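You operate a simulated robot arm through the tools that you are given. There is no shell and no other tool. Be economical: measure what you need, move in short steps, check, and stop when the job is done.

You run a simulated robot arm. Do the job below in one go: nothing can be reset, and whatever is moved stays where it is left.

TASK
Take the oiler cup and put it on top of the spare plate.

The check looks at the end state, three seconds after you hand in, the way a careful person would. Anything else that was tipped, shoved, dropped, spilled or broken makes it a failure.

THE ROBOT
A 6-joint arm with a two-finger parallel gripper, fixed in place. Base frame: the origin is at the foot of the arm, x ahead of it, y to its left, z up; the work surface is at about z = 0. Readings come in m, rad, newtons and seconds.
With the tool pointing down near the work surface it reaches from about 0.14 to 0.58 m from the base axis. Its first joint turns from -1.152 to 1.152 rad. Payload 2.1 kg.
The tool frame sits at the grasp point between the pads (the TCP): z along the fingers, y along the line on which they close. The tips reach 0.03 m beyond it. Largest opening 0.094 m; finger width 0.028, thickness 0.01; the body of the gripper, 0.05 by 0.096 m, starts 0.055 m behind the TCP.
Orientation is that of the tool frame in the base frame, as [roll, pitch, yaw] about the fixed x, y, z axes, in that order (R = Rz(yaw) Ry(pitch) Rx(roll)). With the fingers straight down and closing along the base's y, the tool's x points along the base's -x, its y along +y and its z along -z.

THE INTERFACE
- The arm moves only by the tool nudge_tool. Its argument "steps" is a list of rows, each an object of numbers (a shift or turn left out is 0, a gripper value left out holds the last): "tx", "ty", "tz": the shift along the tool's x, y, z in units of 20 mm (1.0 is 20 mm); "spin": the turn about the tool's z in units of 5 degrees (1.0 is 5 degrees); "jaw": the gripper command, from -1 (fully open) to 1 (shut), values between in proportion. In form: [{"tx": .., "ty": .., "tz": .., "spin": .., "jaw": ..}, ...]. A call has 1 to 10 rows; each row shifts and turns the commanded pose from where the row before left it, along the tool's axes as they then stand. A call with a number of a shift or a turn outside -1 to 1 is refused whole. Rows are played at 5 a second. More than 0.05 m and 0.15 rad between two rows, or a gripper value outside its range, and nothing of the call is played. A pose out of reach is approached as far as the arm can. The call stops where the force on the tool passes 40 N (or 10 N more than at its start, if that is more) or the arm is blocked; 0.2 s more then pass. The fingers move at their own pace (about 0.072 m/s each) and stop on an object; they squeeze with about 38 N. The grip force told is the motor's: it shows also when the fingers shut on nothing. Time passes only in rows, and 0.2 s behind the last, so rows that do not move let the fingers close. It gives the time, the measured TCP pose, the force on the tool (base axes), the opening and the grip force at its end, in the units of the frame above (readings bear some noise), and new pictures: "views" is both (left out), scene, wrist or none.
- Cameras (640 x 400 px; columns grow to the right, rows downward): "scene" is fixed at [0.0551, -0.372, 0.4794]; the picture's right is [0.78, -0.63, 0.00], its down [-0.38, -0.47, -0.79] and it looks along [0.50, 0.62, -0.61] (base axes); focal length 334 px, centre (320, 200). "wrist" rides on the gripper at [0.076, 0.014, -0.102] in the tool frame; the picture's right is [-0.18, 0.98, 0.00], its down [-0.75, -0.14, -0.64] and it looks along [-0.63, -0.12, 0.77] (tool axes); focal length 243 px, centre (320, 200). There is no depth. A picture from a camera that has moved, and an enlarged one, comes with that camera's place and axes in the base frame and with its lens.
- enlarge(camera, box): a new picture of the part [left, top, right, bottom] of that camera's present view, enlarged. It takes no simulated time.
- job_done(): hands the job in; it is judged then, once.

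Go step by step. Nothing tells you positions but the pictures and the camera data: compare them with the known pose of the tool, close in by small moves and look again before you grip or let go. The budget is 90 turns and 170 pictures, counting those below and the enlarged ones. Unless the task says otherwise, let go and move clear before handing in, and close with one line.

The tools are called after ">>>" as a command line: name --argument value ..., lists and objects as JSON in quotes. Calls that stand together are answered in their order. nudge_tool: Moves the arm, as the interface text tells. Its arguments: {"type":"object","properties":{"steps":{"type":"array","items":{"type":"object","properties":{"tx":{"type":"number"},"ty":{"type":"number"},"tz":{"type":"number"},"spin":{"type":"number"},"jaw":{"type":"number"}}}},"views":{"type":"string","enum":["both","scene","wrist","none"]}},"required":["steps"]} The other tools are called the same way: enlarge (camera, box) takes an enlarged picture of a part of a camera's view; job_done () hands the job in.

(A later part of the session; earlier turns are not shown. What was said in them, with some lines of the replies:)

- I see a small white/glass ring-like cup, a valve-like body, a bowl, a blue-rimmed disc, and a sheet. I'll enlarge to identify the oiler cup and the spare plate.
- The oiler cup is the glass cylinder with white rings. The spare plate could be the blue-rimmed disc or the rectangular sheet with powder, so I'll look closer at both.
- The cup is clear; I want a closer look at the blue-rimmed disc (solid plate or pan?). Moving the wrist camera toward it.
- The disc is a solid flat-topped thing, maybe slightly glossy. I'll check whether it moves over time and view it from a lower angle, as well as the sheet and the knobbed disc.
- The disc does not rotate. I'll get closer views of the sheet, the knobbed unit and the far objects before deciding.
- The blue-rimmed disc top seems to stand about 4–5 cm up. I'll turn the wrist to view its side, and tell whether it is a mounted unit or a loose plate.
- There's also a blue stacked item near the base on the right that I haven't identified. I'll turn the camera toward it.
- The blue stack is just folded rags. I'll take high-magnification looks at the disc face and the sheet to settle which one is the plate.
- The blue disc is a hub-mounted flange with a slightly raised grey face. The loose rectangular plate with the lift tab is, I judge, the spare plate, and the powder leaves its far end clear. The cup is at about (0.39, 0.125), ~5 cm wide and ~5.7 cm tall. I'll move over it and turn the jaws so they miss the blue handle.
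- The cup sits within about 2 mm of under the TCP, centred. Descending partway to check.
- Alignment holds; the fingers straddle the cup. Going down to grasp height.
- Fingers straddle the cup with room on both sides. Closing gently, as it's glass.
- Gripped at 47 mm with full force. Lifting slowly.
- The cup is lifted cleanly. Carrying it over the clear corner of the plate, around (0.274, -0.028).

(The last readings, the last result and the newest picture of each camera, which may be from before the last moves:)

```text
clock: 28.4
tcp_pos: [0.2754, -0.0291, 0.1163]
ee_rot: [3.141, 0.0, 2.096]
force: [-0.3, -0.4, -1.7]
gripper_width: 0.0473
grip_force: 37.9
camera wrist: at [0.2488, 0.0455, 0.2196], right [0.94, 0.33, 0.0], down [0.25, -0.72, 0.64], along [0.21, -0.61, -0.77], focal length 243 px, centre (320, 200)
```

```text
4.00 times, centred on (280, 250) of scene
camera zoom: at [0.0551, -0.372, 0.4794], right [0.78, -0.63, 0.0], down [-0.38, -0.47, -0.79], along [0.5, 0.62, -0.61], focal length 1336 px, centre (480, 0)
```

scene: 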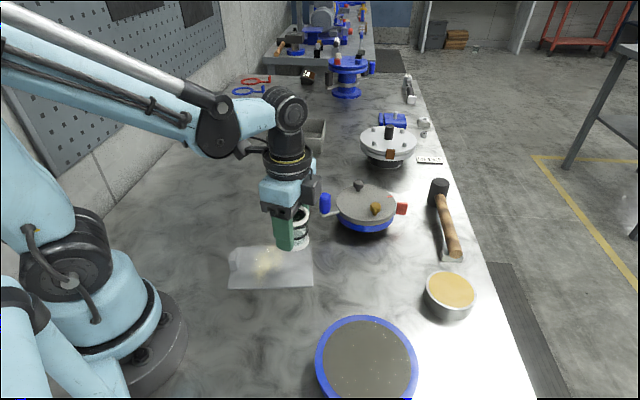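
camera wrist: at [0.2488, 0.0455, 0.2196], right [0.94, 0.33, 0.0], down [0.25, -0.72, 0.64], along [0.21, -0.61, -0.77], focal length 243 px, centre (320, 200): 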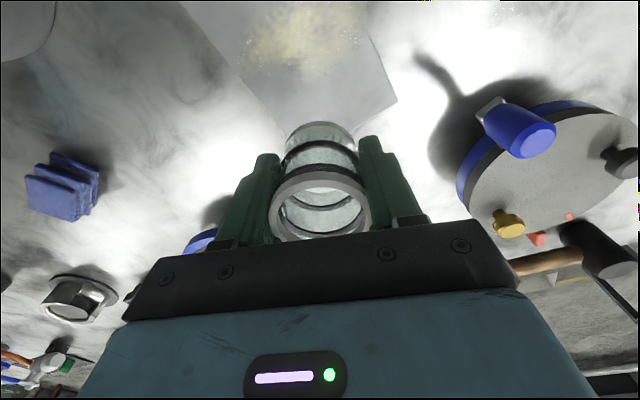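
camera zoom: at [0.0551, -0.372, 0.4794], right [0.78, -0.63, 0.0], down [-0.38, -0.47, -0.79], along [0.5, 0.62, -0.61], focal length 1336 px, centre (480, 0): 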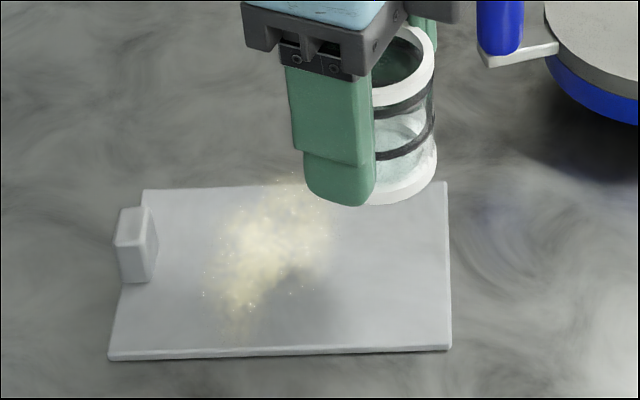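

Position is right: the base will land clear of the powder with ~7 mm to the plate's edge. Small correction for the cup's offset in the jaws, then descend to just above the plate.

>>> nudge_tool --steps '[{"tx": -0.25, "tz": 0.4}, {"tz": 0.7}, {"tz": 0.7}, {"tz": 0.7}, {"tz": 0.5}, {"tz": 0.3}]'

>>> enlarge --camera "scene" --box '[220, 220, 340, 300]'

```text
clock: 29.8
tcp_pos: [0.2773, -0.0321, 0.0505]
ee_rot: [3.141, 0.001, 2.094]
force: [-1.0, 0.1, -2.4]
gripper_width: 0.0474
grip_force: 38.0
camera wrist: at [0.2509, 0.0414, 0.1531], right [0.94, 0.33, 0.0], down [0.25, -0.72, 0.64], along [0.21, -0.61, -0.77], focal length 243 px, centre (320, 200)
```

scene: 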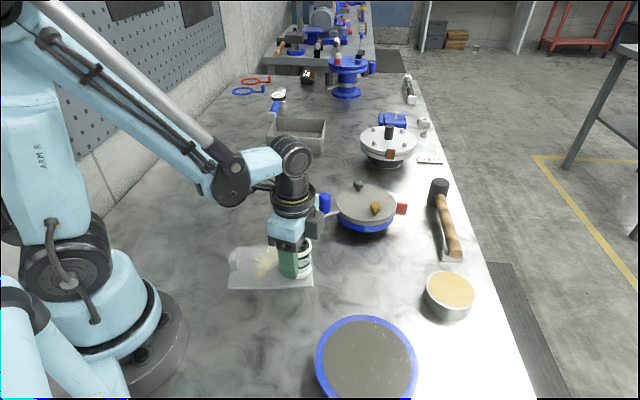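
wrist: 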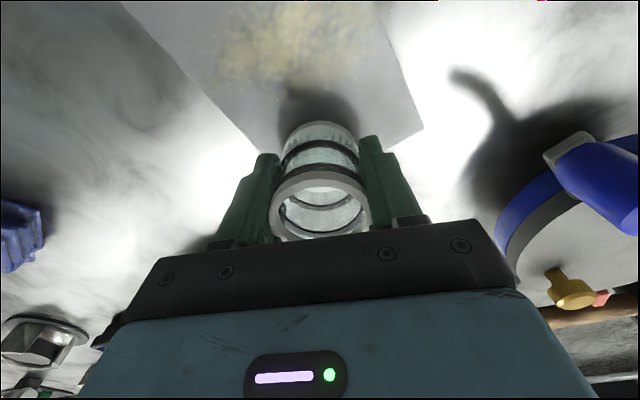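

```text
5.00 times, centred on (280, 260) of scene
camera zoom: at [0.0551, -0.372, 0.4794], right [0.78, -0.63, 0.0], down [-0.38, -0.47, -0.79], along [0.5, 0.62, -0.61], focal length 1670 px, centre (520, -100)
```

zoom: 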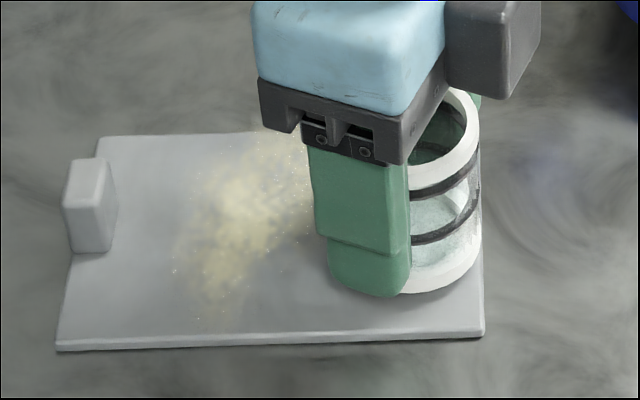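

The right-hand margin to the plate edge is a bit thin, so I'll shift ~4 mm back inward and then lower in fine steps to contact.

>>> nudge_tool --steps '[{"tx": 0.2, "ty": -0.1}, {"tz": 0.2}, {"tz": 0.1}]' --views "scene"

>>> enlarge --camera "scene" --box '[260, 230, 330, 295]'

```text
clock: 30.6
tcp_pos: [0.2728, -0.0285, 0.045]
ee_rot: [-3.141, -0.001, 2.095]
force: [-0.9, -0.3, 23.7]
gripper_width: 0.0476
grip_force: 38.0
```

scene: 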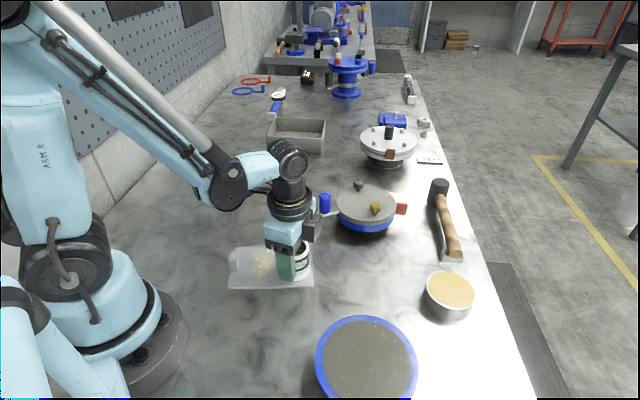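

```text
6.15 times, centred on (295, 262) of scene
camera zoom: at [0.055, -0.372, 0.4795], right [0.78, -0.63, 0.0], down [-0.38, -0.47, -0.79], along [0.5, 0.62, -0.61], focal length 2056 px, centre (474, -185)
```

zoom: 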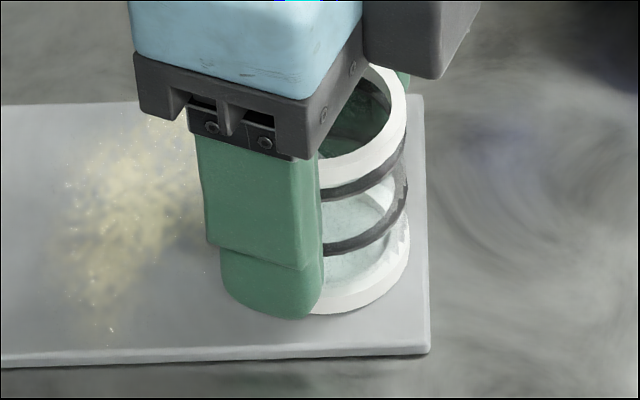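

In contact with the plate (24 N upward), well inside the edges and clear of the powder. I'll ease the pressure a touch before opening.

>>> nudge_tool --steps '[{"tz": -0.06}, {}]' --views "none"

```text
clock: 31.2
tcp_pos: [0.2736, -0.0299, 0.0453]
ee_rot: [3.141, 0.001, 2.094]
force: [1.0, 0.6, -2.3]
gripper_width: 0.0472
grip_force: 38.0
```

>>> nudge_tool --steps '[{"tz": 0.03}, {}]' --views "none"

```text
clock: 31.8
tcp_pos: [0.2738, -0.0294, 0.0447]
ee_rot: [3.141, -0.001, 2.093]
force: [-0.1, -0.5, -3.2]
gripper_width: 0.0472
grip_force: 38.4
```

>>> nudge_tool --steps '[{"tz": 0.03}, {}]' --views "none"

```text
clock: 32.4
tcp_pos: [0.2733, -0.0295, 0.0448]
ee_rot: [3.141, 0.0, 2.095]
force: [-1.4, 0.6, 5.9]
gripper_width: 0.0473
grip_force: 37.8
```

Light contact now (about 6 N). Opening the jaws gradually.

>>> nudge_tool --steps '[{"jaw": -0.1}, {"jaw": -0.25}, {"jaw": -0.5}, {"jaw": -0.8}, {}]'

>>> enlarge --camera "scene" --box '[260, 230, 330, 295]'

```text
clock: 33.6
tcp_pos: [0.2738, -0.0295, 0.0442]
ee_rot: [3.141, 0.0, 2.094]
force: [0.2, 0.0, 0.3]
gripper_width: 0.0846
grip_force: 0.0
camera wrist: at [0.2475, 0.0441, 0.1475], right [0.94, 0.33, 0.0], down [0.25, -0.72, 0.64], along [0.21, -0.61, -0.77], focal length 243 px, centre (320, 200)
```

scene: 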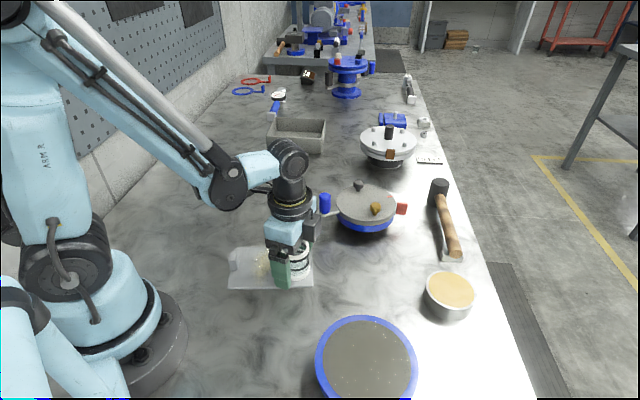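
wrist: 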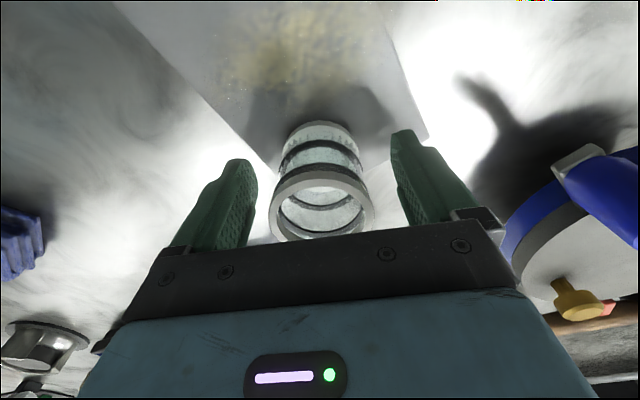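

```text
6.15 times, centred on (295, 262) of scene
camera zoom: at [0.0551, -0.372, 0.4794], right [0.78, -0.63, 0.0], down [-0.38, -0.47, -0.79], along [0.5, 0.62, -0.61], focal length 2056 px, centre (474, -185)
```

zoom: 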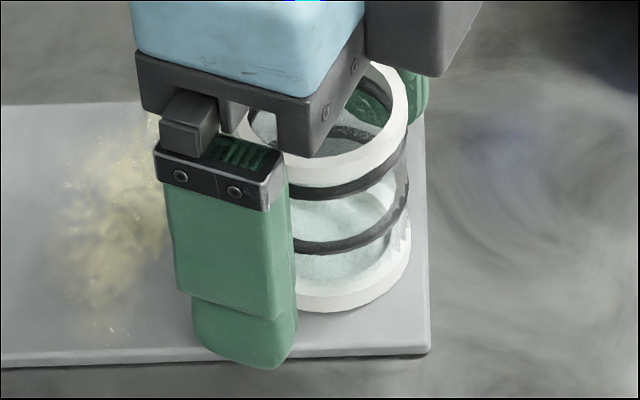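

The cup stands free and upright on the plate. Rising straight up and clear.

>>> nudge_tool --steps '[{"tz": -0.5}, {"tz": -0.8}, {"tz": -1}, {"tz": -1}, {"tz": -1}, {"tz": -1}, {"tz": -1}, {"tz": -1}, {"tx": 1, "tz": -1}, {"tx": 1}]'

>>> enlarge --camera "scene" --box '[210, 210, 350, 300]'

```text
clock: 35.8
tcp_pos: [0.2524, 0.0053, 0.2129]
ee_rot: [3.142, 0.0, 2.093]
force: [0.1, 0.8, 0.6]
gripper_width: 0.0846
grip_force: 0.0
camera wrist: at [0.2262, 0.0787, 0.315], right [0.94, 0.33, 0.0], down [0.25, -0.72, 0.64], along [0.21, -0.61, -0.77], focal length 243 px, centre (320, 200)
```

scene: 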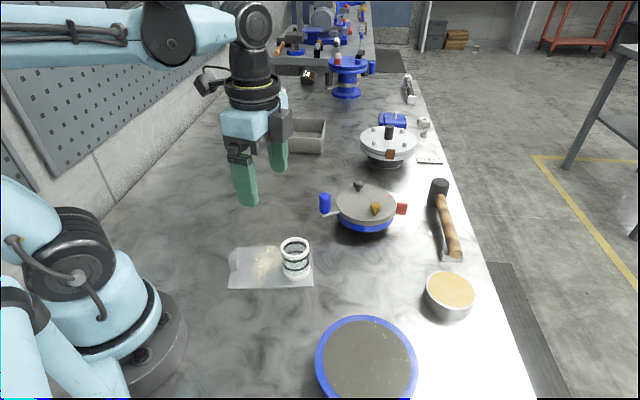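
wrist: 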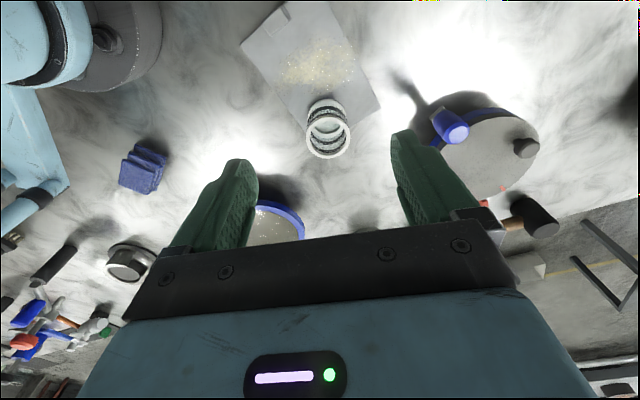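

```text
4.44 times, centred on (280, 255) of scene
camera zoom: at [0.0551, -0.372, 0.4794], right [0.78, -0.63, 0.0], down [-0.38, -0.47, -0.79], along [0.5, 0.62, -0.61], focal length 1485 px, centre (498, -44)
```

zoom: 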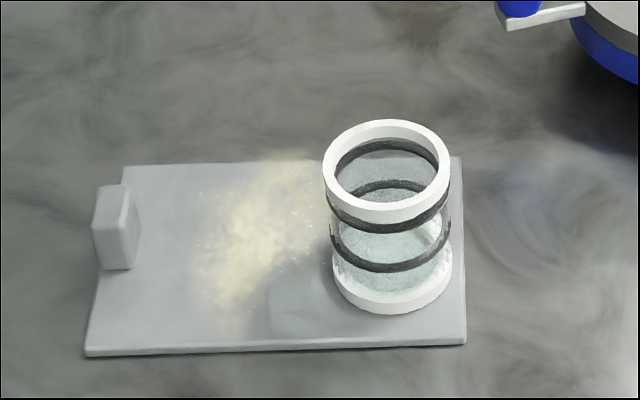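

The oiler cup stands upright and stable on the plate, off the powder and inside the edges. Nothing else has moved and the arm is clear, so I'm handing in.

>>> job_done

```text
The job is handed in.
```

I put the oiler cup upright on the thin rectangular plate with the lift tab, clear of the powder and inside the edges. The gripper is open and clear, and nothing else was disturbed. Nothing in the scene was labelled "spare plate", so I judged it to be this loose plate rather than the blue-rimmed disc, which looked like a mounted flange.
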